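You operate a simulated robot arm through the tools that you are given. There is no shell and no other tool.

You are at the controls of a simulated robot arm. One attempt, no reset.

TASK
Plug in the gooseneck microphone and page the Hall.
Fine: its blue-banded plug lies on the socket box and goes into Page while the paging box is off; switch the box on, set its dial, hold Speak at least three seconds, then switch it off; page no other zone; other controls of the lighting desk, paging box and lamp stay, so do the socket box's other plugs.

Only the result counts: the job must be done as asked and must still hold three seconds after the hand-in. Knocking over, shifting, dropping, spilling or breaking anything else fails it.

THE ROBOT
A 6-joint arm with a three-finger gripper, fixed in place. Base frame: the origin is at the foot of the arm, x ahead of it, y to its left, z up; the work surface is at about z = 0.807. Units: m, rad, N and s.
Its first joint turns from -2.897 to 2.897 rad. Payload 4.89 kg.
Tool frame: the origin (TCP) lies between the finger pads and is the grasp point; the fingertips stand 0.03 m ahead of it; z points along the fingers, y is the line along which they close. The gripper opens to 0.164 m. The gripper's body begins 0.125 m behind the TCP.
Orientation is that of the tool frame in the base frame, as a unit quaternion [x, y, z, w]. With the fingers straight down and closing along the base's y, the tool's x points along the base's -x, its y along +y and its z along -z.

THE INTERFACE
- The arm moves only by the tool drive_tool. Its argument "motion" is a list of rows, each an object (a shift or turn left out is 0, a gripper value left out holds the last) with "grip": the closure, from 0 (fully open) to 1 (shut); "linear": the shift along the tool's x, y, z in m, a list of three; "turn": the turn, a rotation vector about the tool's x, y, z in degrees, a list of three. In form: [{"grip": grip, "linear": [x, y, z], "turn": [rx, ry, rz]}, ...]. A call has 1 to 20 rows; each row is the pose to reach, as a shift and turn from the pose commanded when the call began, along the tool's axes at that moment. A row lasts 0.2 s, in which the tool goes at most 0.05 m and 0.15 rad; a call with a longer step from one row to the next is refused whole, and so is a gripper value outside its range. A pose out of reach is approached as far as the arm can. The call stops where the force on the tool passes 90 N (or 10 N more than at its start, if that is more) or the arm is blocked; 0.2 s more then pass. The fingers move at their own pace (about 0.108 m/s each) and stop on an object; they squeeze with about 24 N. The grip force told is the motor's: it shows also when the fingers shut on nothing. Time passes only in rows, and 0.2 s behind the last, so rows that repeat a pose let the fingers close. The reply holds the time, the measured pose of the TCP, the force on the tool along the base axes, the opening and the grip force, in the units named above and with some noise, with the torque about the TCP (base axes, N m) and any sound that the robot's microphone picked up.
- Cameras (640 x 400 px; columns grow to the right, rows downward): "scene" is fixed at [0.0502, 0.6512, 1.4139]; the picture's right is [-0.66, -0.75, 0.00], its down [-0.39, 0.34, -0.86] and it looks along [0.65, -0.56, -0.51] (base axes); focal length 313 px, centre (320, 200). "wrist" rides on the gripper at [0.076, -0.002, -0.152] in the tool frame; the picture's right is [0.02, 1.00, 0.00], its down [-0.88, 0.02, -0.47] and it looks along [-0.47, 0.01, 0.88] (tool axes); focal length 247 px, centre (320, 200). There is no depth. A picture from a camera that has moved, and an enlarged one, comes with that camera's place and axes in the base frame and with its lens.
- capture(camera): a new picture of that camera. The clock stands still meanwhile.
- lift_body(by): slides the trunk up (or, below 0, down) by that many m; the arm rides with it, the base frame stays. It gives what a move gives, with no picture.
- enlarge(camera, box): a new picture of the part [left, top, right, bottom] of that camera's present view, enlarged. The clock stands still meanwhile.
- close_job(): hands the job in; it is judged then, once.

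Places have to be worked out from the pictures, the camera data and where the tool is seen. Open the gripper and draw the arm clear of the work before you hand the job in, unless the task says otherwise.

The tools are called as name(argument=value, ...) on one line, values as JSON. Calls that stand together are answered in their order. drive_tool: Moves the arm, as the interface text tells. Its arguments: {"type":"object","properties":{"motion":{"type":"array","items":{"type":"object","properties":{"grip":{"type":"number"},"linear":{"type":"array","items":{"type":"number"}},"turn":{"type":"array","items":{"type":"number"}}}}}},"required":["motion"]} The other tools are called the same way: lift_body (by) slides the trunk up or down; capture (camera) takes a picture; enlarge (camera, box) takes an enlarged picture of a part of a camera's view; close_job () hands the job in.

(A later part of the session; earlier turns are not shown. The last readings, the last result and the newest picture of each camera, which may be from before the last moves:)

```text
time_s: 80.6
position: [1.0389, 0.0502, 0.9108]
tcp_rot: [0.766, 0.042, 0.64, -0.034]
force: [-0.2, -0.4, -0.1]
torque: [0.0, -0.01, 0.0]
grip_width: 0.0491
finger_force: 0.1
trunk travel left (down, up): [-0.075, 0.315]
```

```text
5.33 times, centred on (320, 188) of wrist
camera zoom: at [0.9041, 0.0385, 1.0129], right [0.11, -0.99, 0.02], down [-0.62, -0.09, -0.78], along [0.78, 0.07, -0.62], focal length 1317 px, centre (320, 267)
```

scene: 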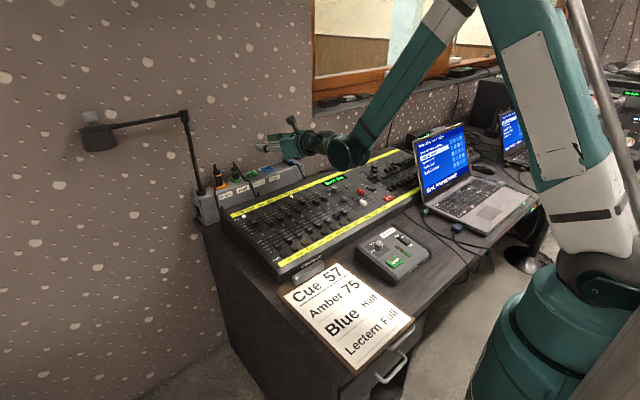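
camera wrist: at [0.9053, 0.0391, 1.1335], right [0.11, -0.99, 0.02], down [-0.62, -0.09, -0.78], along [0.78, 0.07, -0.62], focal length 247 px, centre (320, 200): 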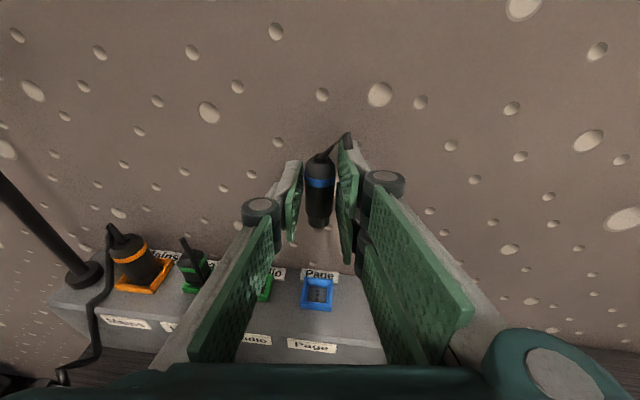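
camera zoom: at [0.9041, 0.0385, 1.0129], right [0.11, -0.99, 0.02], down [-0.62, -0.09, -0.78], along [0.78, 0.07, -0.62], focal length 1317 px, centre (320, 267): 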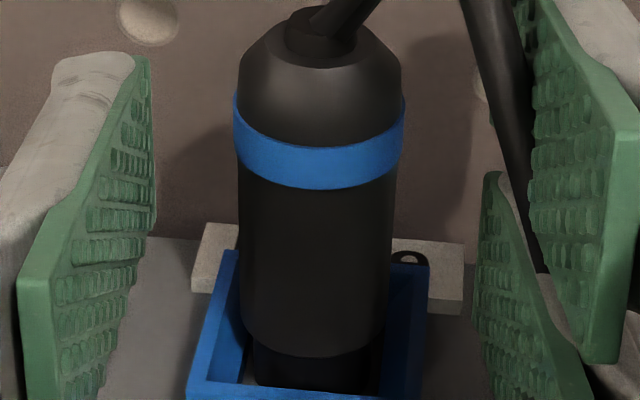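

The plug stands upright in Page on its own. I withdraw the hand straight back along its axis, first 3 cm, and check the plug and cable.

drive_tool(motion=[{"grip": 0.66, "linear": [0, 0, -0.003]}, {"linear": [0, 0, -0.009]}, {"linear": [0, 0, -0.015]}, {"linear": [0, 0, -0.022]}, {"linear": [0, 0, -0.03]}, {"linear": [0, 0, -0.03]}])

enlarge(camera="scene", box=[240, 140, 304, 180])

capture(camera="wrist")

```text
time_s: 82.0
position: [1.0118, 0.0466, 0.9149]
tcp_rot: [0.766, 0.041, 0.641, -0.034]
force: [0.4, 1.4, 0.1]
torque: [0.02, 0.02, -0.03]
grip_width: 0.0559
finger_force: 0.0
trunk travel left (down, up): [-0.075, 0.315]
```

```text
10.00 times, centred on (272, 160) of scene
camera zoom: at [0.0502, 0.6512, 1.4139], right [-0.66, -0.75, 0.0], down [-0.39, 0.34, -0.86], along [0.65, -0.56, -0.51], focal length 3131 px, centre (800, 600)
```

zoom: 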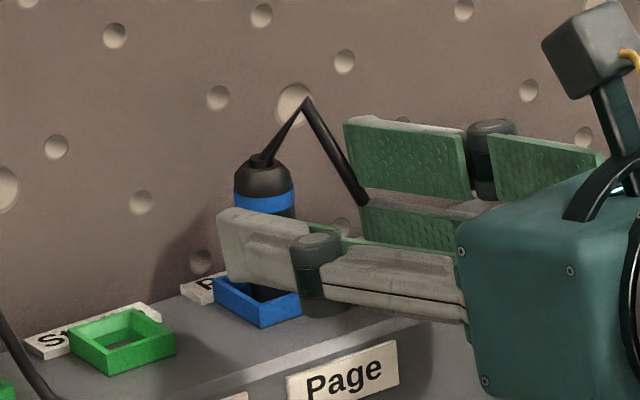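

```text
taken
camera wrist: at [0.8751, 0.0355, 1.0179], right [0.11, -0.99, 0.02], down [-0.62, -0.09, -0.78], along [0.78, 0.07, -0.62], focal length 247 px, centre (320, 200)
```

wrist: 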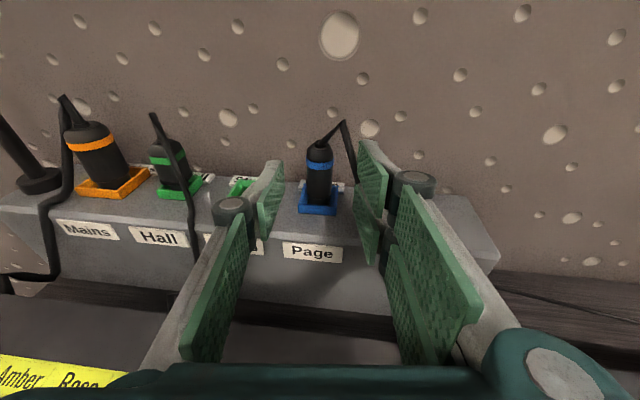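

The plug stays upright and in place. I withdraw another 10 cm and rise.

drive_tool(motion=[{"linear": [0, 0, -0.015]}, {"linear": [0, 0, -0.035]}, {"linear": [0.01, 0, -0.055]}, {"linear": [0.03, 0, -0.075]}, {"linear": [0.06, 0, -0.095]}, {"linear": [0.09, 0, -0.11]}, {"linear": [0.09, 0, -0.11]}])

enlarge(camera="scene", box=[210, 135, 306, 195])

capture(camera="wrist")

```text
time_s: 83.6
position: [0.9178, 0.0377, 1.0221]
tcp_rot: [0.766, 0.041, 0.64, -0.033]
force: [0.0, -0.6, -0.8]
torque: [0.0, -0.07, -0.02]
grip_width: 0.0559
finger_force: 0.1
trunk travel left (down, up): [-0.075, 0.315]
```

```text
6.67 times, centred on (258, 165) of scene
camera zoom: at [0.0502, 0.6512, 1.4139], right [-0.66, -0.75, 0.0], down [-0.39, 0.34, -0.86], along [0.65, -0.56, -0.51], focal length 2088 px, centre (733, 433)
```

zoom: 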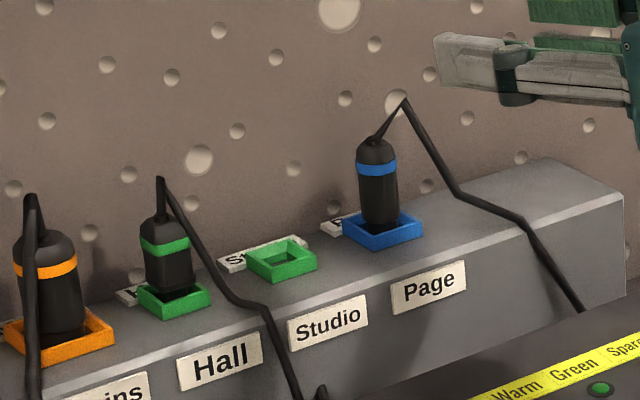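

```text
taken
camera wrist: at [0.783, 0.0264, 1.1253], right [0.11, -0.99, 0.02], down [-0.62, -0.09, -0.78], along [0.78, 0.07, -0.62], focal length 247 px, centre (320, 200)
```

wrist: 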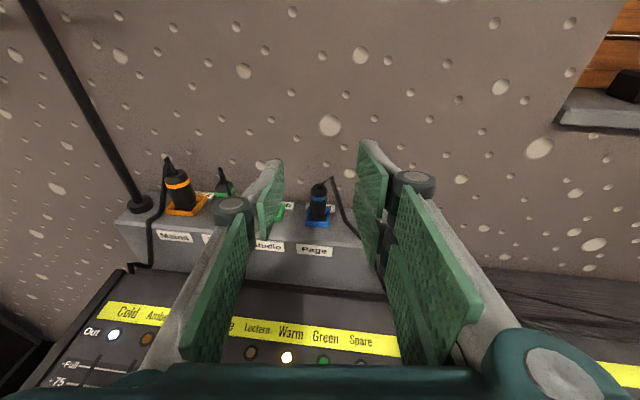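

All four sockets look right: blue plug seated in Page, others untouched. Now I bring the hand back toward the paging box, tilting it to point down.

drive_tool(motion=[{"linear": [0.0031, -0.0019, -0.0253], "turn": [0, -6, 0]}, {"linear": [0.0062, -0.0039, -0.0507], "turn": [0, -12, 0]}, {"linear": [0.0093, -0.0058, -0.076], "turn": [0, -18, 0]}, {"linear": [0.0123, -0.0078, -0.1014], "turn": [0, -24, 0]}, {"linear": [0.0154, -0.0097, -0.1267], "turn": [0, -30, 0]}, {"linear": [0.0185, -0.0117, -0.152], "turn": [0, -36, 0]}, {"linear": [0.0216, -0.0136, -0.1774], "turn": [0, -42, 0]}, {"linear": [0.0247, -0.0156, -0.2027], "turn": [0, -48, 0]}, {"linear": [0.0278, -0.0175, -0.228], "turn": [0, -54, 0]}, {"linear": [0.0308, -0.0195, -0.2534], "turn": [0, -60, 0]}, {"linear": [0.0339, -0.0214, -0.2787], "turn": [0, -66, 0]}, {"linear": [0.037, -0.0234, -0.304], "turn": [0, -72, 0]}, {"linear": [0.0401, -0.0253, -0.3294], "turn": [0, -79, 0]}, {"linear": [0.0401, -0.0253, -0.3294], "turn": [0, -79.7, 0]}])

drive_tool(motion=[{"turn": [0, 0, -8]}, {"turn": [0, 0, -16]}, {"turn": [0, 0, -24]}, {"turn": [0, 0, -32]}, {"turn": [0, 0, -40]}, {"turn": [0, 0, -48]}, {"turn": [0, 0, -56]}, {"turn": [0, 0, -64]}, {"turn": [0, 0, -72]}, {"turn": [0, 0, -80]}, {"turn": [0, 0, -87]}, {"turn": [0, 0, -87]}])

drive_tool(motion=[{"turn": [0, 0, -8]}, {"turn": [0, 0, -16]}, {"turn": [0, 0, -24]}, {"turn": [0, 0, -32]}, {"turn": [0, 0, -40]}, {"turn": [0, 0, -48]}, {"turn": [0, 0, -56]}, {"turn": [0, 0, -64]}, {"turn": [0, 0, -72]}, {"turn": [0, 0, -80]}, {"turn": [0, 0, -87]}, {"turn": [0, 0, -87]}])

capture(camera="wrist")

capture(camera="scene")

```text
time_s: 86.6
position: [0.6005, 0.0006, 1.1217]
tcp_rot: [0.998, 0.064, 0.0, -0.005]
force: [0.1, 0.2, 0.2]
torque: [0.04, -0.03, 0.01]
grip_width: 0.0557
finger_force: 0.0
out of reach, approached as far as the arm can: row 7, 8, 9, 10, 11, 12, 13, 14
trunk travel left (down, up): [-0.075, 0.315]
```

```text
time_s: 89.2
position: [0.6015, 0.0011, 1.1209]
tcp_rot: [0.688, 0.726, 0.0, 0.001]
force: [-0.4, 0.5, 0.1]
torque: [0.0, 0.0, -0.01]
grip_width: 0.0558
finger_force: 0.1
trunk travel left (down, up): [-0.075, 0.315]
```

```text
time_s: 91.8
position: [0.6007, 0.0014, 1.1216]
tcp_rot: [-0.001, 1.0, -0.001, 0.001]
force: [0.1, -0.5, -1.2]
torque: [-0.02, 0.0, -0.01]
grip_width: 0.0561
finger_force: 0.1
trunk travel left (down, up): [-0.075, 0.315]
```

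```text
taken
camera wrist: at [0.5244, 0.0008, 1.2743], right [-0.02, 1.0, 0.0], down [0.88, 0.02, 0.47], along [0.47, 0.01, -0.88], focal length 247 px, centre (320, 200)
```

wrist: 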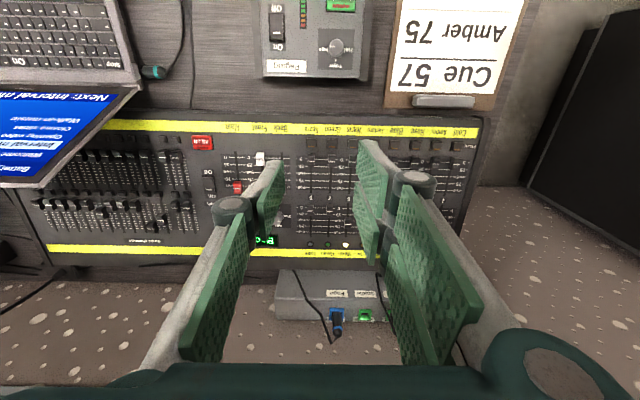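

```text
taken
```

scene: 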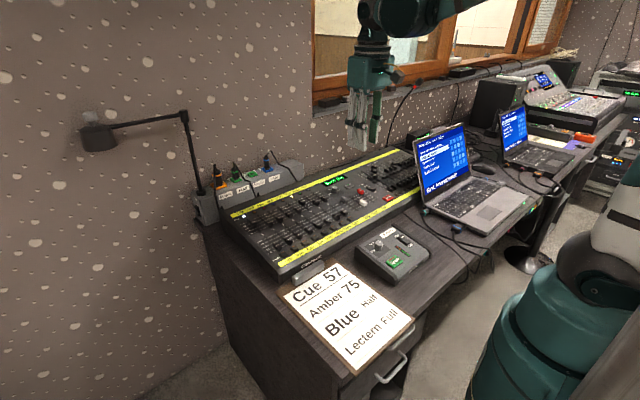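

Hand points down and unrolled. I move back over the paging box area (TCP about 0.42, 0.05) to view it from above.

drive_tool(motion=[{"linear": [0.04, 0.012, 0]}, {"linear": [0.08, 0.025, 0]}, {"linear": [0.12, 0.037, 0]}, {"linear": [0.16, 0.05, 0]}, {"linear": [0.18, 0.05, 0]}, {"linear": [0.18, 0.05, 0]}])

capture(camera="wrist")

```text
time_s: 93.2
position: [0.4217, 0.0521, 1.1202]
tcp_rot: [-0.001, 1.0, 0.0, 0.001]
force: [0.4, -0.3, 0.0]
torque: [0.07, -0.02, 0.01]
grip_width: 0.0558
finger_force: 0.1
trunk travel left (down, up): [-0.075, 0.315]
```

```text
taken
camera wrist: at [0.345, 0.051, 1.2734], right [-0.02, 1.0, 0.0], down [0.88, 0.02, 0.47], along [0.47, 0.01, -0.88], focal length 247 px, centre (320, 200)
```

wrist: 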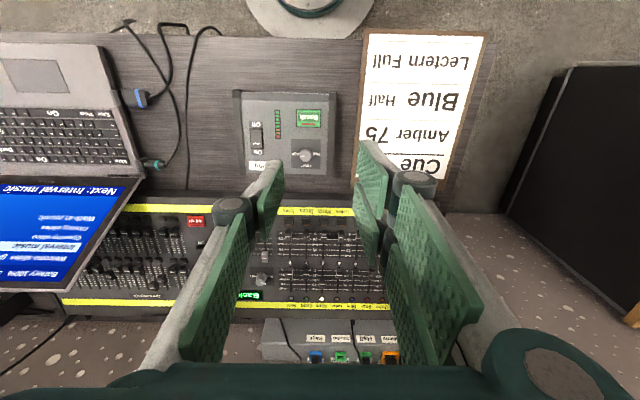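

The paging box is in view; I enlarge it from both cameras.

enlarge(camera="wrist", box=[220, 80, 348, 160])

enlarge(camera="scene", box=[345, 218, 441, 278])

enlarge(camera="wrist", box=[220, 110, 348, 190])

```text
5.00 times, centred on (284, 120) of wrist
camera zoom: at [0.345, 0.051, 1.2734], right [-0.02, 1.0, 0.0], down [0.88, 0.02, 0.47], along [0.47, 0.01, -0.88], focal length 1235 px, centre (500, 600)
```

zoom: 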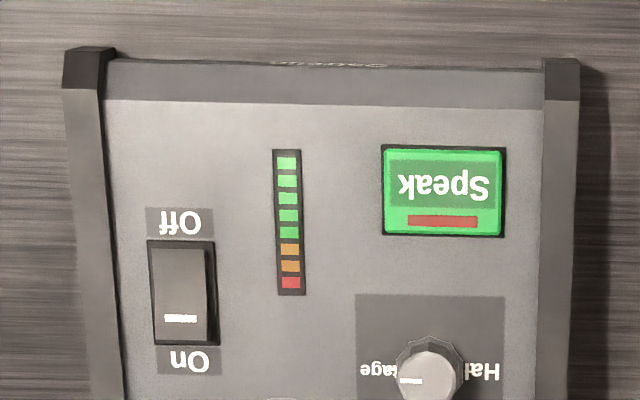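

```text
6.67 times, centred on (393, 248) of scene
camera zoom: at [0.0502, 0.6512, 1.4139], right [-0.66, -0.75, 0.0], down [-0.39, 0.34, -0.86], along [0.65, -0.56, -0.51], focal length 2088 px, centre (-167, -120)
```

zoom: 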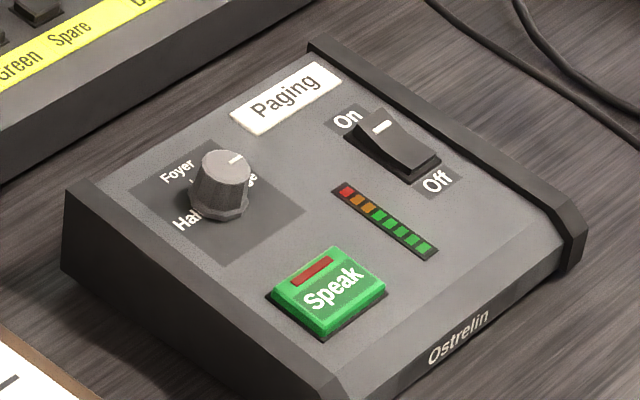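

```text
5.00 times, centred on (284, 150) of wrist
camera zoom: at [0.345, 0.051, 1.2734], right [-0.02, 1.0, 0.0], down [0.88, 0.02, 0.47], along [0.47, 0.01, -0.88], focal length 1235 px, centre (500, 450)
```

zoom: 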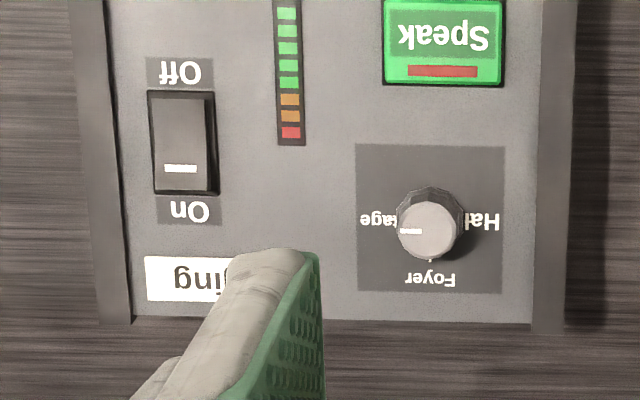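

I zoom further on the rocker and knob to read their present state.

enlarge(camera="scene", box=[388, 230, 420, 250])

enlarge(camera="scene", box=[362, 234, 394, 254])

enlarge(camera="wrist", box=[240, 115, 280, 140])

enlarge(camera="wrist", box=[284, 140, 332, 170])

```text
16.00 times, centred on (404, 240) of scene
camera zoom: at [0.0502, 0.6512, 1.4139], right [-0.66, -0.75, 0.0], down [-0.39, 0.34, -0.86], along [0.65, -0.56, -0.51], focal length 5010 px, centre (-1024, -440)
```

zoom: 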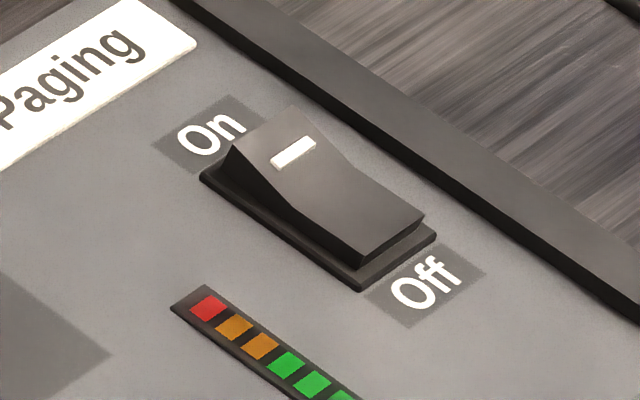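

```text
16.00 times, centred on (378, 244) of scene
camera zoom: at [0.0502, 0.6512, 1.4139], right [-0.66, -0.75, 0.0], down [-0.39, 0.34, -0.86], along [0.65, -0.56, -0.51], focal length 5010 px, centre (-608, -504)
```

zoom: 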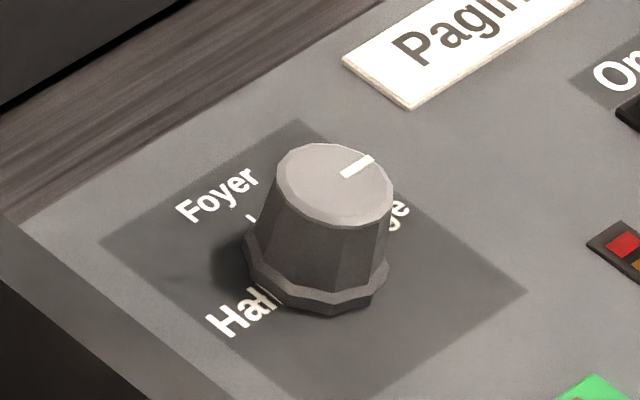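

```text
16.00 times, centred on (260, 128) of wrist
camera zoom: at [0.345, 0.051, 1.2734], right [-0.02, 1.0, 0.0], down [0.88, 0.02, 0.47], along [0.47, 0.01, -0.88], focal length 3952 px, centre (1280, 1360)
```

zoom: 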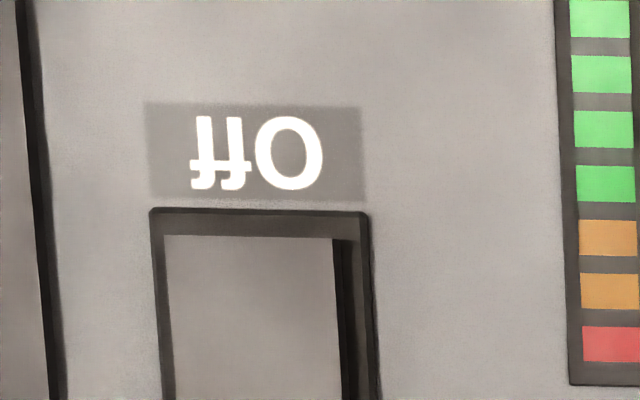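

```text
13.33 times, centred on (308, 155) of wrist
camera zoom: at [0.345, 0.051, 1.2734], right [-0.02, 1.0, 0.0], down [0.88, 0.02, 0.47], along [0.47, 0.01, -0.88], focal length 3293 px, centre (480, 800)
```

zoom: 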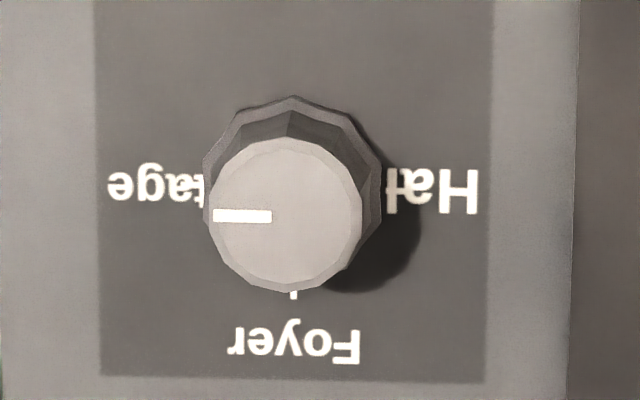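

The rocker is Off (Off end down) and the dial points to Stage; Hall is half a turn away through Foyer. For accurate positions I take a second view from 10 cm further forward.

drive_tool(motion=[{"linear": [-0.04, 0, 0]}, {"linear": [-0.08, 0, 0]}, {"linear": [-0.1, 0, 0]}, {"linear": [-0.1, 0, 0]}])

enlarge(camera="wrist", box=[220, 10, 348, 90])

enlarge(camera="wrist", box=[220, 50, 348, 130])

```text
time_s: 94.2
position: [0.5209, 0.0517, 1.1207]
tcp_rot: [0.0, 1.0, -0.001, 0.0]
force: [0.1, 0.6, -0.2]
torque: [-0.04, 0.03, 0.01]
grip_width: 0.0559
finger_force: 0.1
trunk travel left (down, up): [-0.075, 0.315]
```

```text
5.00 times, centred on (284, 50) of wrist
camera zoom: at [0.4455, 0.0504, 1.2737], right [-0.02, 1.0, 0.0], down [0.88, 0.02, 0.47], along [0.47, 0.01, -0.88], focal length 1235 px, centre (500, 950)
```

zoom: 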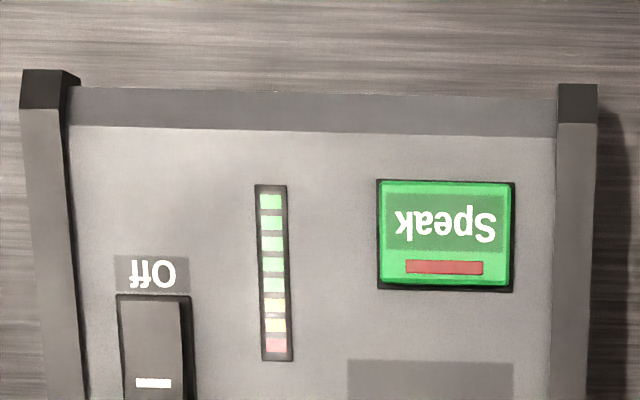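

```text
5.00 times, centred on (284, 90) of wrist
camera zoom: at [0.4455, 0.0504, 1.2737], right [-0.02, 1.0, 0.0], down [0.88, 0.02, 0.47], along [0.47, 0.01, -0.88], focal length 1235 px, centre (500, 750)
```

zoom: 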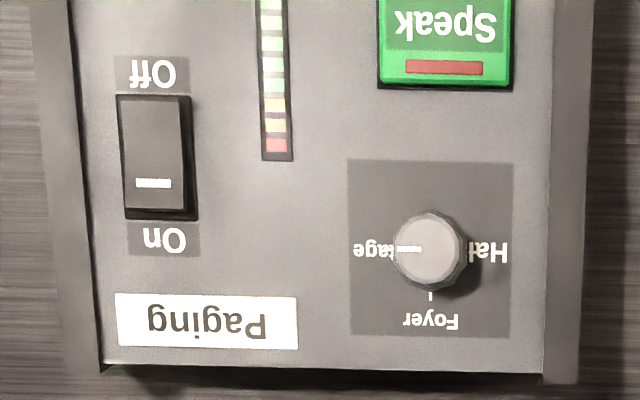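

Triangulated: Speak top ≈(0.430, 0.031, 0.786), knob top ≈(0.494, 0.027, 0.821, pointer to Stage), rocker On-end ≈(0.480, -0.070, 0.80), panel sloping ~14°. I close the fingers and move above the rocker with a 30° tilt so that one finger corner is lowest.

drive_tool(motion=[{"grip": 1, "linear": [0.006, -0.026, 0.024], "turn": [0, -6, 0]}, {"linear": [0.011, -0.051, 0.048], "turn": [0, -12, 0]}, {"linear": [0.017, -0.077, 0.072], "turn": [0, -18, 0]}, {"linear": [0.022, -0.102, 0.096], "turn": [0, -24, 0]}, {"linear": [0.028, -0.128, 0.12], "turn": [0, -30, 0]}, {"linear": [0.028, -0.128, 0.12], "turn": [0, -30, 0]}])

capture(camera="wrist")

capture(camera="scene")

```text
time_s: 95.6
position: [0.4936, -0.0779, 1.0]
tcp_rot: [0.0, 0.966, -0.001, 0.26]
force: [-0.4, 0.4, -0.1]
torque: [-0.05, -0.01, -0.03]
grip_width: 0.0
finger_force: 23.7
trunk travel left (down, up): [-0.075, 0.315]
```

```text
taken
camera wrist: at [0.3513, -0.0781, 1.095], right [-0.02, 1.0, -0.01], down [0.52, 0.02, 0.85], along [0.85, 0.01, -0.52], focal length 247 px, centre (320, 200)
```

wrist: 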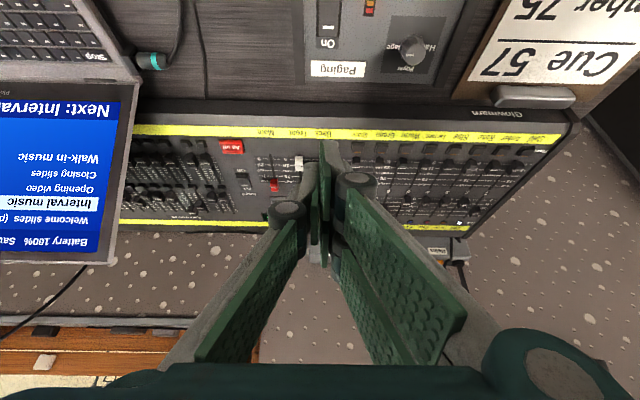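

```text
taken
```

scene: 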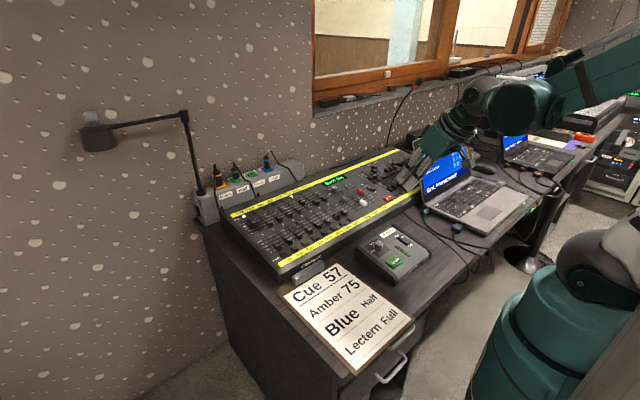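

Fingers are shut and clear of the laptop. I descend to about 4 cm above the rocker's On end.

drive_tool(motion=[{"linear": [0.0148, 0.0004, 0.0257]}, {"linear": [0.0296, 0.0008, 0.0513]}, {"linear": [0.0445, 0.0014, 0.077]}, {"linear": [0.0593, 0.0014, 0.1026]}, {"linear": [0.0593, 0.0014, 0.1026]}])

capture(camera="wrist")

enlarge(camera="scene", box=[360, 195, 456, 255])

```text
time_s: 96.8
position: [0.493, -0.0767, 0.8826]
tcp_rot: [-0.001, 0.966, -0.001, 0.259]
force: [0.1, -0.1, -0.1]
torque: [-0.03, -0.04, -0.01]
grip_width: 0.0003
finger_force: 24.3
trunk travel left (down, up): [-0.075, 0.315]
```

```text
taken
camera wrist: at [0.3506, -0.0766, 0.9762], right [-0.02, 1.0, -0.01], down [0.52, 0.02, 0.85], along [0.85, 0.01, -0.52], focal length 247 px, centre (320, 200)
```

wrist: 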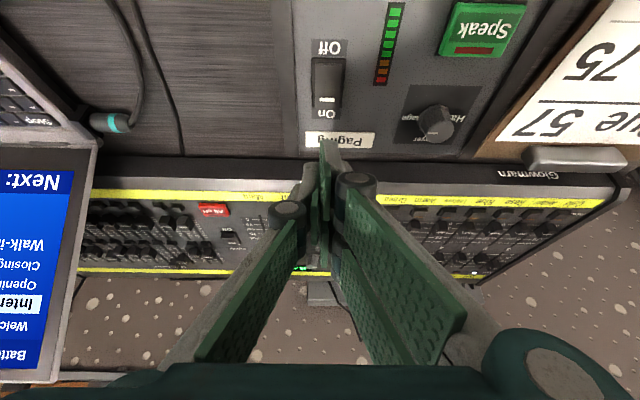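

```text
6.67 times, centred on (408, 225) of scene
camera zoom: at [0.0502, 0.6512, 1.4139], right [-0.66, -0.75, 0.0], down [-0.39, 0.34, -0.86], along [0.65, -0.56, -0.51], focal length 2088 px, centre (-267, 33)
```

zoom: 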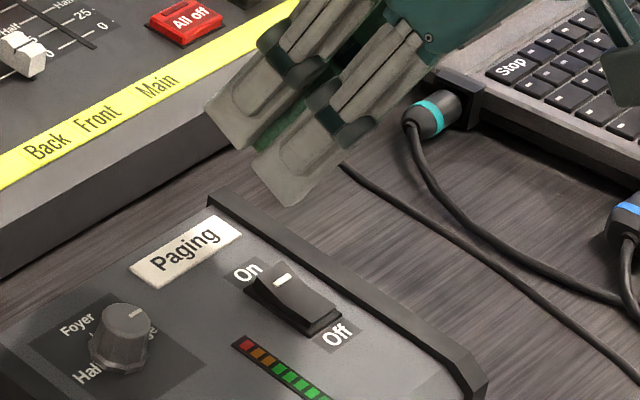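

The lowest corner hangs over the On end of the rocker. I lower 33 mm to just above it, then continue in small steps.

drive_tool(motion=[{"linear": [0.0055, 0, 0.0095]}, {"linear": [0.011, 0, 0.019]}, {"linear": [0.0165, 0, 0.0286]}, {"linear": [0.0165, 0, 0.0286]}])

enlarge(camera="scene", box=[380, 220, 428, 250])

enlarge(camera="wrist", box=[272, 70, 368, 130])

```text
time_s: 97.8
position: [0.494, -0.0755, 0.8487]
tcp_rot: [0.0, 0.966, 0.0, 0.26]
force: [0.4, 0.1, -0.1]
torque: [0.02, 0.0, 0.01]
grip_width: 0.0
finger_force: 23.9
trunk travel left (down, up): [-0.075, 0.315]
```

```text
13.33 times, centred on (404, 235) of scene
camera zoom: at [0.0502, 0.6512, 1.4139], right [-0.66, -0.75, 0.0], down [-0.39, 0.34, -0.86], along [0.65, -0.56, -0.51], focal length 4175 px, centre (-800, -267)
```

zoom: 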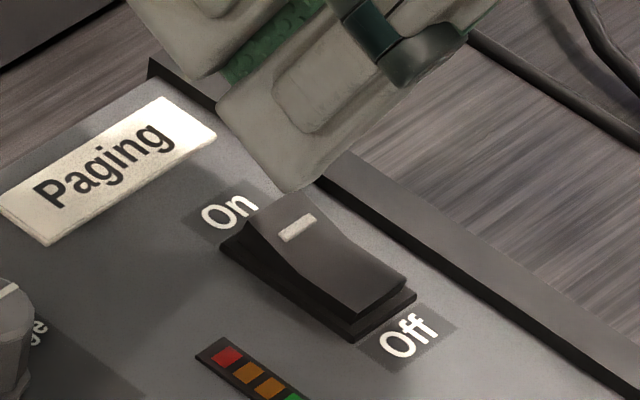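

```text
6.67 times, centred on (320, 100) of wrist
camera zoom: at [0.351, -0.0768, 0.9431], right [-0.02, 1.0, -0.01], down [0.52, 0.02, 0.85], along [0.85, 0.01, -0.53], focal length 1646 px, centre (320, 867)
```

zoom: 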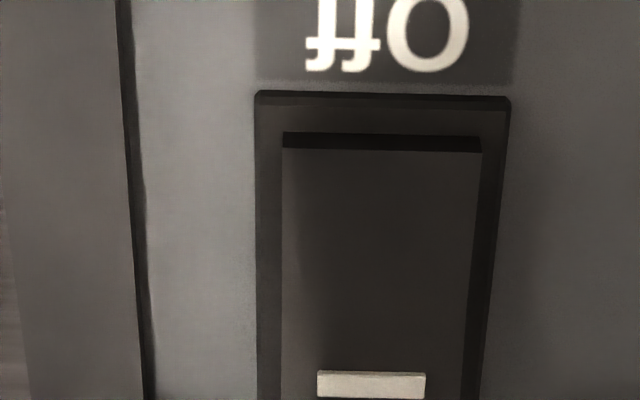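

The corner is right above the On end near the white mark. I press down in small steps: 5 mm first.

drive_tool(motion=[{"linear": [0.0008, 0, 0.0014]}, {"linear": [0.0017, 0, 0.0029]}, {"linear": [0.0025, 0, 0.0043]}, {"linear": [0.0025, 0, 0.0043]}])

drive_tool(motion=[{"linear": [0.0005, 0, 0.0009]}, {"linear": [0.001, 0, 0.0017]}, {"linear": [0.001, 0, 0.0017]}])

```text
time_s: 98.8
position: [0.4937, -0.0754, 0.8432]
tcp_rot: [-0.001, 0.966, -0.001, 0.259]
force: [0.3, -0.2, 0.3]
torque: [0.02, 0.01, 0.0]
grip_width: 0.0002
finger_force: 23.9
trunk travel left (down, up): [-0.075, 0.315]
```

```text
time_s: 99.6
position: [0.493, -0.0751, 0.8417]
tcp_rot: [0.0, 0.966, -0.001, 0.26]
force: [0.9, 0.9, -0.2]
torque: [-0.01, -0.01, -0.02]
grip_width: 0.0
finger_force: 24.2
trunk travel left (down, up): [-0.075, 0.315]
```

No contact yet at corner z≈0.800. Two more small steps of 2 mm.

drive_tool(motion=[{"linear": [0.0005, 0, 0.0009]}, {"linear": [0.001, 0, 0.0017]}, {"linear": [0.001, 0, 0.0017]}])

drive_tool(motion=[{"linear": [0.0005, 0, 0.0009]}, {"linear": [0.001, 0, 0.0017]}, {"linear": [0.001, 0, 0.0017]}])

enlarge(camera="scene", box=[380, 220, 428, 250])

```text
time_s: 100.4
position: [0.4942, -0.0752, 0.8404]
tcp_rot: [-0.001, 0.966, -0.001, 0.259]
force: [0.9, 0.3, 0.2]
torque: [-0.01, 0.05, -0.04]
grip_width: 0.0
finger_force: 24.0
trunk travel left (down, up): [-0.075, 0.315]
```

```text
time_s: 101.2
position: [0.4942, -0.0759, 0.839]
tcp_rot: [-0.002, 0.966, 0.0, 0.259]
force: [0.1, 0.1, -0.2]
torque: [-0.01, -0.02, 0.02]
grip_width: 0.0001
finger_force: 24.5
trunk travel left (down, up): [-0.075, 0.315]
heard: click
```

```text
13.33 times, centred on (404, 235) of scene
camera zoom: at [0.0502, 0.6512, 1.4139], right [-0.66, -0.75, 0.0], down [-0.39, 0.34, -0.86], along [0.65, -0.56, -0.51], focal length 4175 px, centre (-800, -267)
```

zoom: 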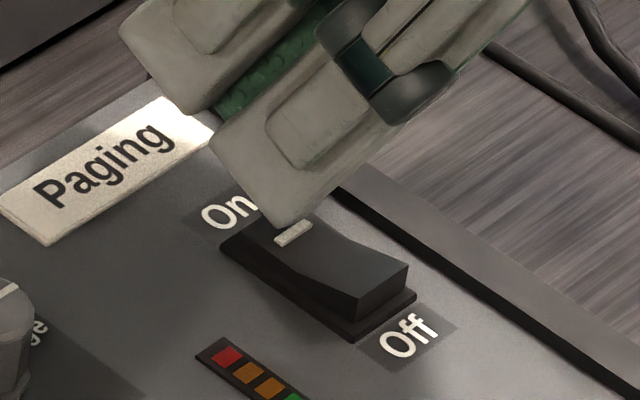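

A click was heard and the rocker's Off end is now raised: the box is on. I raise the hand straight up.

drive_tool(motion=[{"linear": [-0.01, 0, -0.0173]}, {"linear": [-0.03, 0, -0.052]}, {"linear": [-0.05, 0, -0.0866]}, {"linear": [-0.07, 0, -0.121]}, {"linear": [-0.07, 0, -0.121]}])

enlarge(camera="scene", box=[345, 218, 441, 278])

```text
time_s: 102.4
position: [0.4948, -0.0765, 0.9771]
tcp_rot: [0.0, 0.966, -0.001, 0.26]
force: [1.1, -0.9, -0.2]
torque: [-0.01, 0.03, -0.02]
grip_width: 0.0001
finger_force: 24.3
trunk travel left (down, up): [-0.075, 0.315]
```

```text
6.67 times, centred on (393, 248) of scene
camera zoom: at [0.0502, 0.6512, 1.4139], right [-0.66, -0.75, 0.0], down [-0.39, 0.34, -0.86], along [0.65, -0.56, -0.51], focal length 2088 px, centre (-167, -120)
```

zoom: 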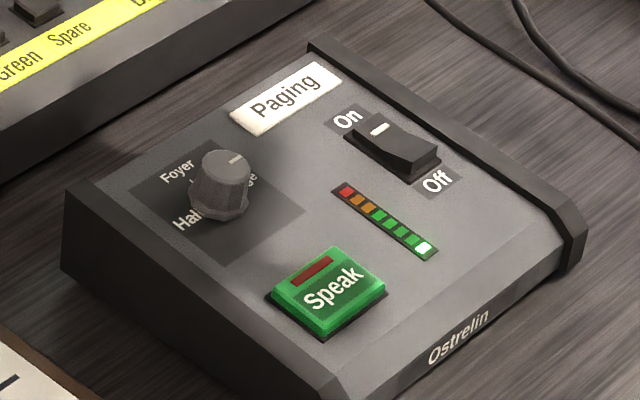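

Its first meter LED is lit, so the box is on; the dial still shows Stage. I now move above the knob, tilt to the panel's slope (14°), and open the fingers.

drive_tool(motion=[{"grip": 0.66, "linear": [0.011, 0.026, 0.004], "turn": [0, 4, 0]}, {"linear": [0.022, 0.052, 0.008], "turn": [0, 8, 0]}, {"linear": [0.033, 0.078, 0.012], "turn": [0, 12, 0]}, {"linear": [0.0439, 0.1035, 0.0159], "turn": [0, 16, 0]}, {"linear": [0.0439, 0.1035, 0.0159], "turn": [0, 16, 0]}])

drive_tool(motion=[{"turn": [0, 0, 8]}, {"turn": [0, 0, 16]}, {"turn": [0, 0, 24]}, {"turn": [0, 0, 32]}, {"turn": [0, 0, 40]}, {"turn": [0, 0, 48]}, {"turn": [0, 0, 56]}, {"turn": [0, 0, 64]}, {"turn": [0, 0, 72]}, {"turn": [0, 0, 80]}, {"turn": [0, 0, 88]}, {"turn": [0, 0, 90]}, {"turn": [0, 0, 90]}])

capture(camera="wrist")

enlarge(camera="scene", box=[330, 180, 442, 250])

```text
time_s: 103.6
position: [0.4631, 0.0278, 0.9427]
tcp_rot: [0.0, 0.992, -0.001, 0.123]
force: [-0.5, -0.4, 0.0]
torque: [0.03, -0.06, -0.03]
grip_width: 0.0557
finger_force: 0.1
trunk travel left (down, up): [-0.075, 0.315]
```

```text
time_s: 106.4
position: [0.4628, 0.0285, 0.9427]
tcp_rot: [0.702, 0.702, 0.086, 0.087]
force: [0.1, -0.9, 0.5]
torque: [-0.01, 0.01, -0.01]
grip_width: 0.056
finger_force: 0.1
trunk travel left (down, up): [-0.075, 0.315]
```

```text
taken
camera wrist: at [0.4247, 0.1054, 1.0903], right [0.97, 0.02, 0.24], down [-0.1, -0.88, 0.46], along [0.22, -0.47, -0.85], focal length 247 px, centre (320, 200)
```

wrist: 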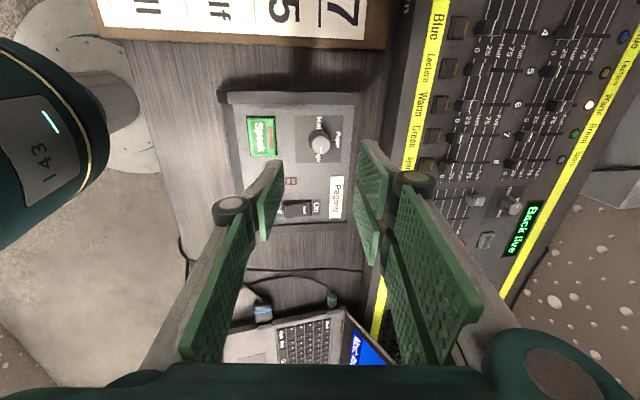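

```text
5.71 times, centred on (386, 215) of scene
camera zoom: at [0.0502, 0.6512, 1.4139], right [-0.66, -0.75, 0.0], down [-0.39, 0.34, -0.86], along [0.65, -0.56, -0.51], focal length 1789 px, centre (-57, 114)
```

zoom: 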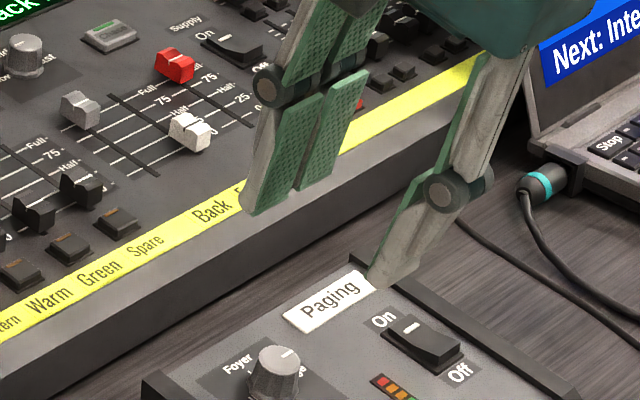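

The hand is over the knob with the finger pair on the far side. I zoom to verify the knob's position relative to the grip axis.

enlarge(camera="wrist", box=[272, 110, 368, 170])

```text
6.67 times, centred on (320, 140) of wrist
camera zoom: at [0.4247, 0.1054, 1.0903], right [0.97, 0.02, 0.24], down [-0.1, -0.88, 0.46], along [0.22, -0.47, -0.85], focal length 1646 px, centre (320, 600)
```

zoom: 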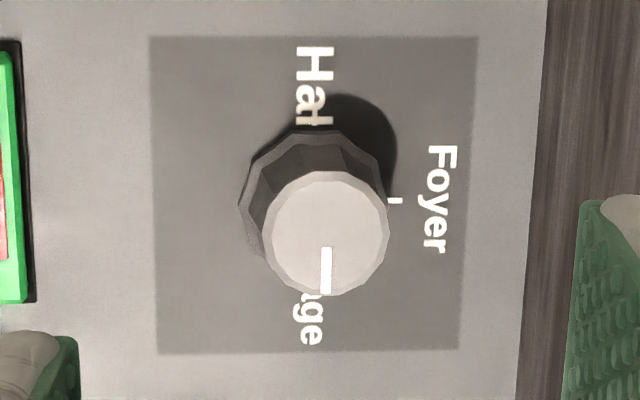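

Knob axis confirmed (base ≈ (0.4995, 0.027, 0.796), top ≈ (0.4945, 0.0275, 0.821)), nicely between the fingers. I narrow the opening to ~45 mm and descend along the knob's axis in two stages.

drive_tool(motion=[{"grip": 0.725, "linear": [-0.0003, -0.0001, 0.025]}, {"linear": [-0.0006, -0.0002, 0.05]}, {"linear": [-0.0009, -0.0004, 0.075]}, {"linear": [-0.0009, -0.0004, 0.08]}, {"linear": [-0.0009, -0.0004, 0.08]}])

enlarge(camera="wrist", box=[240, 110, 400, 210])

enlarge(camera="scene", box=[345, 208, 425, 258])

```text
time_s: 107.6
position: [0.4824, 0.0262, 0.8641]
tcp_rot: [0.702, 0.702, 0.086, 0.088]
force: [-0.5, 0.1, -0.2]
torque: [-0.02, 0.03, 0.0]
grip_width: 0.0449
finger_force: 0.1
trunk travel left (down, up): [-0.075, 0.315]
```

```text
4.00 times, centred on (320, 160) of wrist
camera zoom: at [0.4442, 0.1042, 1.0125], right [0.97, 0.02, 0.24], down [-0.1, -0.88, 0.47], along [0.22, -0.47, -0.85], focal length 988 px, centre (320, 360)
```

zoom: 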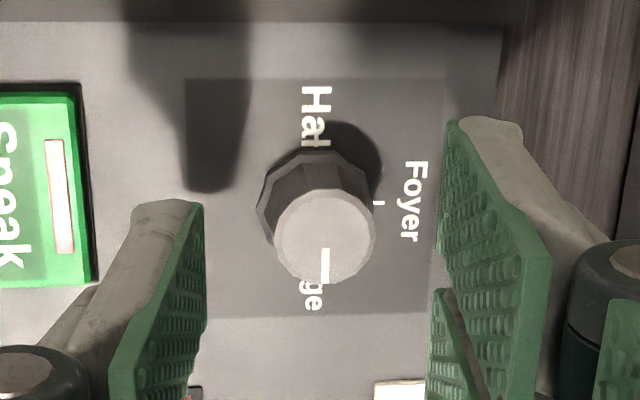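

```text
8.00 times, centred on (385, 233) of scene
camera zoom: at [0.0502, 0.6512, 1.4139], right [-0.66, -0.75, 0.0], down [-0.39, 0.34, -0.86], along [0.65, -0.56, -0.51], focal length 2505 px, centre (-200, -64)
```

zoom: 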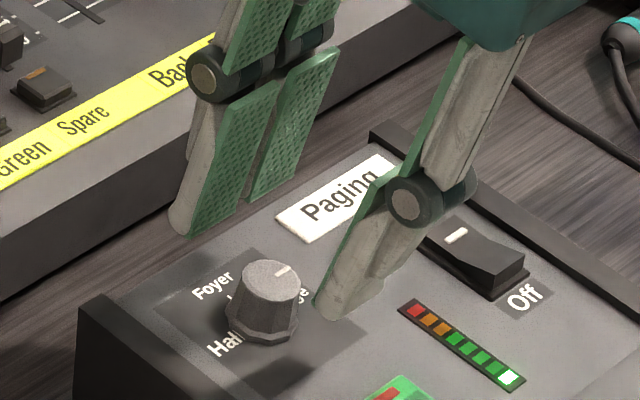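

Centred around the knob. I descend the remaining ~34 mm so the tips end about 6 mm above the panel, watching force.

drive_tool(motion=[{"linear": [0.0005, 0, 0.01]}, {"linear": [0.001, 0, 0.02]}, {"linear": [0.001, 0, 0.029]}, {"linear": [0.001, 0, 0.029]}])

enlarge(camera="scene", box=[345, 218, 425, 268])

enlarge(camera="wrist", box=[240, 110, 400, 210])

```text
time_s: 108.6
position: [0.4891, 0.029, 0.8358]
tcp_rot: [0.702, 0.702, 0.086, 0.088]
force: [0.6, -0.8, 0.1]
torque: [-0.01, 0.01, 0.02]
grip_width: 0.0453
finger_force: 0.1
trunk travel left (down, up): [-0.075, 0.315]
```

```text
8.00 times, centred on (385, 243) of scene
camera zoom: at [0.0502, 0.6512, 1.4139], right [-0.66, -0.75, 0.0], down [-0.39, 0.34, -0.86], along [0.65, -0.56, -0.51], focal length 2505 px, centre (-200, -144)
```

zoom: 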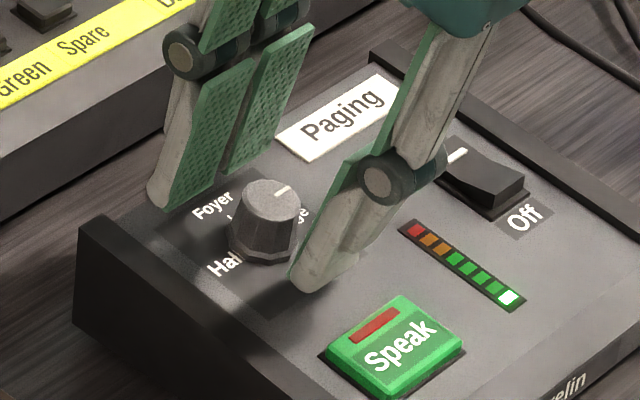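

```text
4.00 times, centred on (320, 160) of wrist
camera zoom: at [0.451, 0.1055, 0.9842], right [0.97, 0.02, 0.24], down [-0.1, -0.88, 0.47], along [0.22, -0.47, -0.85], focal length 988 px, centre (320, 360)
```

zoom: 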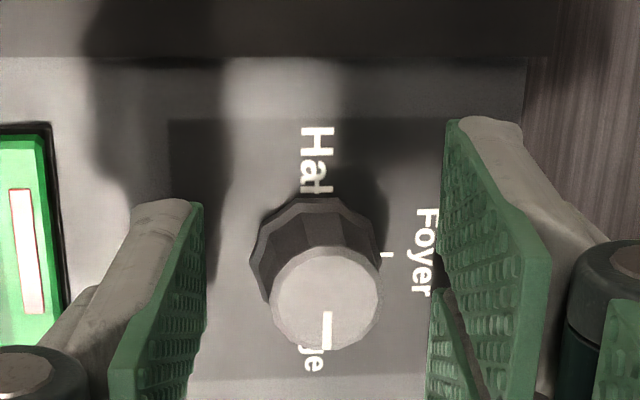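

Aligned on the knob's axis. I go down 5 mm more and close the fingers on the knob.

drive_tool(motion=[{"linear": [0, 0, 0.0025]}, {"linear": [0, 0, 0.005]}, {"linear": [0, 0, 0.005]}])

drive_tool(motion=[{"grip": 0.8}, {"grip": 0.88}, {"grip": 1}, {"grip": 1}, {"grip": 1}])

enlarge(camera="wrist", box=[240, 110, 400, 210])

```text
time_s: 109.4
position: [0.49, 0.0285, 0.8299]
tcp_rot: [0.702, 0.702, 0.086, 0.087]
force: [-0.5, -0.3, -0.5]
torque: [0.04, 0.0, 0.0]
grip_width: 0.045
finger_force: 0.1
trunk travel left (down, up): [-0.075, 0.315]
```

```text
time_s: 110.6
position: [0.4917, 0.0283, 0.8315]
tcp_rot: [0.701, 0.702, 0.086, 0.087]
force: [4.7, -0.7, 2.1]
torque: [-0.02, 0.56, 0.0]
grip_width: 0.0241
finger_force: 44.8
trunk travel left (down, up): [-0.075, 0.315]
```

```text
4.00 times, centred on (320, 160) of wrist
camera zoom: at [0.4524, 0.1054, 0.9793], right [0.97, 0.02, 0.24], down [-0.1, -0.88, 0.47], along [0.22, -0.47, -0.85], focal length 988 px, centre (320, 360)
```

zoom: 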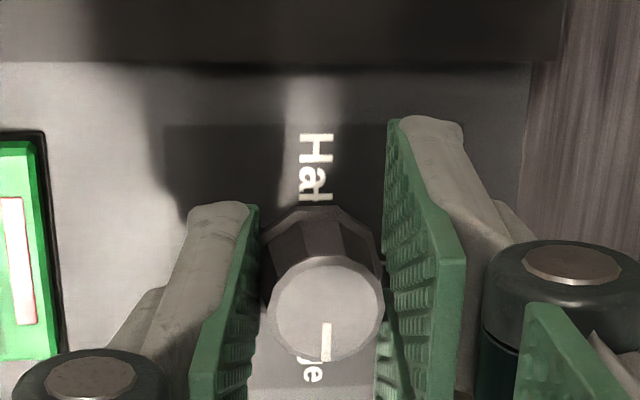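

Gripped, with a small sideways load because the knob is ~1.4 mm off-centre. I shift the hand by 1.3 mm to relax it.

drive_tool(motion=[{"linear": [0, 0.0007, 0]}, {"linear": [0, 0.0013, 0]}, {"linear": [0, 0.0013, 0]}])

```text
time_s: 111.4
position: [0.4909, 0.0269, 0.8325]
tcp_rot: [0.702, 0.702, 0.085, 0.087]
force: [-12.7, -0.9, -28.3]
torque: [0.16, 0.92, -0.03]
grip_width: 0.0234
finger_force: 44.9
trunk travel left (down, up): [-0.075, 0.315]
```

That overshot (force reversed, ~19 N sideways). I shift back 1 mm at once to relieve it.

drive_tool(motion=[{"linear": [0, -0.001, 0]}, {"linear": [0, -0.001, 0]}])

enlarge(camera="scene", box=[345, 218, 441, 278])

```text
time_s: 112.0
position: [0.4916, 0.0279, 0.8321]
tcp_rot: [0.702, 0.702, 0.086, 0.087]
force: [-9.9, -3.5, -28.4]
torque: [0.01, 0.85, -0.06]
grip_width: 0.0239
finger_force: 45.3
trunk travel left (down, up): [-0.075, 0.315]
```

```text
6.67 times, centred on (393, 248) of scene
camera zoom: at [0.0502, 0.6512, 1.4139], right [-0.66, -0.75, 0.0], down [-0.39, 0.34, -0.86], along [0.65, -0.56, -0.51], focal length 2088 px, centre (-167, -120)
```

zoom: 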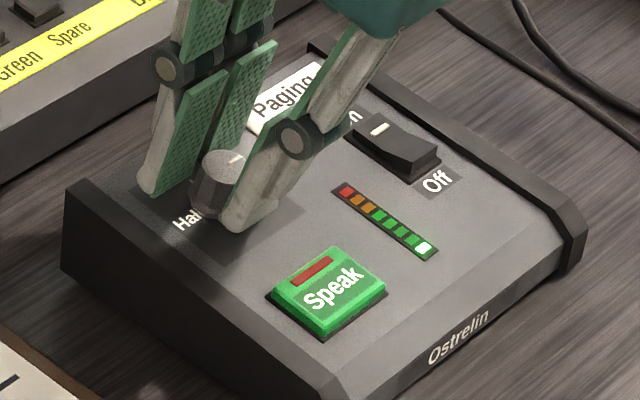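

The load did not relax: ~28 N downward pull on the tool. I ease the hand 1 mm along the knob axis toward the panel and re-read.

drive_tool(motion=[{"linear": [0, 0, 0.0005]}, {"linear": [0, 0, 0.001]}, {"linear": [0, 0, 0.001]}])

```text
time_s: 112.8
position: [0.4895, 0.0285, 0.8314]
tcp_rot: [0.702, 0.701, 0.087, 0.087]
force: [-9.8, -4.0, 19.8]
torque: [-0.23, 0.78, -0.11]
grip_width: 0.0238
finger_force: 45.2
trunk travel left (down, up): [-0.075, 0.315]
```

The stiffness is ~48 N/mm along the axis, so I go back 0.4 mm to be near zero load.

drive_tool(motion=[{"linear": [0, -0.0002, -0.0004]}, {"linear": [0, -0.0002, -0.0004]}])

```text
time_s: 113.4
position: [0.4915, 0.0275, 0.832]
tcp_rot: [0.701, 0.702, 0.086, 0.088]
force: [-5.7, -5.9, 19.5]
torque: [-0.29, 0.64, -0.09]
grip_width: 0.0238
finger_force: 45.0
trunk travel left (down, up): [-0.075, 0.315]
```

Load is mostly a harmless downward press now. I start turning the knob: −24° about the tool axis, slowly, and check.

drive_tool(motion=[{"turn": [0, 0, -3]}, {"turn": [0, 0, -8]}, {"turn": [0, 0, -13]}, {"turn": [0, 0, -18]}, {"turn": [0, 0, -24]}, {"turn": [0, 0, -24]}])

enlarge(camera="scene", box=[345, 218, 441, 278])

enlarge(camera="wrist", box=[240, 110, 400, 210])

```text
time_s: 114.8
position: [0.4884, 0.0268, 0.8315]
tcp_rot: [0.54, 0.833, 0.065, 0.104]
force: [-26.1, -19.9, -13.9]
torque: [-0.59, 1.19, -0.24]
grip_width: 0.0232
finger_force: 45.3
trunk travel left (down, up): [-0.075, 0.315]
```

```text
6.67 times, centred on (393, 248) of scene
camera zoom: at [0.0502, 0.6512, 1.4139], right [-0.66, -0.75, 0.0], down [-0.39, 0.34, -0.86], along [0.65, -0.56, -0.51], focal length 2088 px, centre (-167, -120)
```

zoom: 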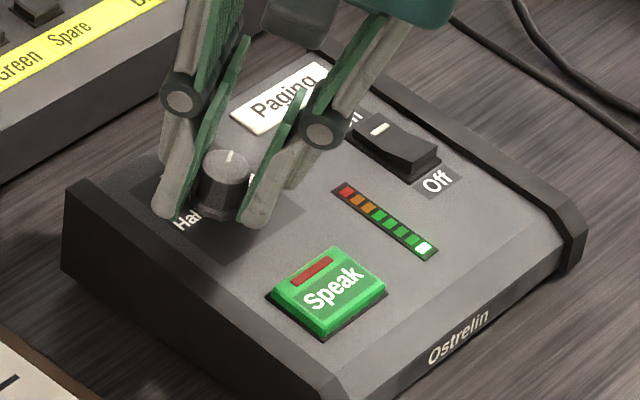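

```text
4.00 times, centred on (320, 160) of wrist
camera zoom: at [0.4214, 0.0974, 0.9717], right [0.88, 0.43, 0.22], down [0.25, -0.8, 0.55], along [0.41, -0.43, -0.8], focal length 988 px, centre (320, 360)
```

zoom: 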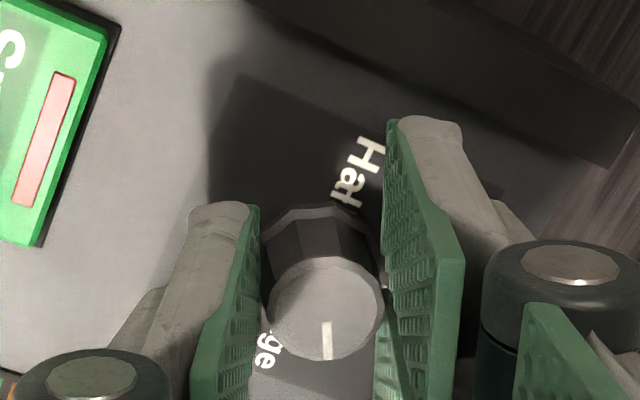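

The knob turns with the hand toward Foyer. Sideways load is ~34 N along the closing direction, meaning the hand should shift ~1.8 mm back; I correct that.

drive_tool(motion=[{"linear": [0, -0.0009, 0]}, {"linear": [0, -0.0018, 0]}, {"linear": [0, -0.0018, 0]}])

```text
time_s: 115.6
position: [0.4899, 0.0266, 0.8321]
tcp_rot: [0.54, 0.832, 0.066, 0.103]
force: [-12.5, -13.6, 0.6]
torque: [-0.51, 0.78, -0.13]
grip_width: 0.0233
finger_force: 44.7
trunk travel left (down, up): [-0.075, 0.315]
```

Halved. Another 1.6 mm the same way.

drive_tool(motion=[{"linear": [0, -0.0008, 0]}, {"linear": [0, -0.0016, 0]}, {"linear": [0, -0.0016, 0]}])

```text
time_s: 116.4
position: [0.4893, 0.0266, 0.8308]
tcp_rot: [0.54, 0.833, 0.067, 0.104]
force: [17.3, 2.4, 26.3]
torque: [0.07, -0.16, 0.05]
grip_width: 0.0234
finger_force: 44.7
trunk travel left (down, up): [-0.075, 0.315]
```

Overshot again; the tight squeeze makes it stick-slip. I lighten the squeeze by commanding a width just under the knob's (grip 0.862) and shift 0.7 mm back.

drive_tool(motion=[{"grip": 0.862}, {"grip": 0.862, "linear": [0, 0.0007, 0]}, {"linear": [0, 0.0007, 0]}])

```text
time_s: 117.2
position: [0.4887, 0.0271, 0.8307]
tcp_rot: [0.54, 0.833, 0.066, 0.104]
force: [7.3, 3.9, -1.3]
torque: [0.04, -0.06, 0.05]
grip_width: 0.0263
finger_force: 4.1
trunk travel left (down, up): [-0.075, 0.315]
```

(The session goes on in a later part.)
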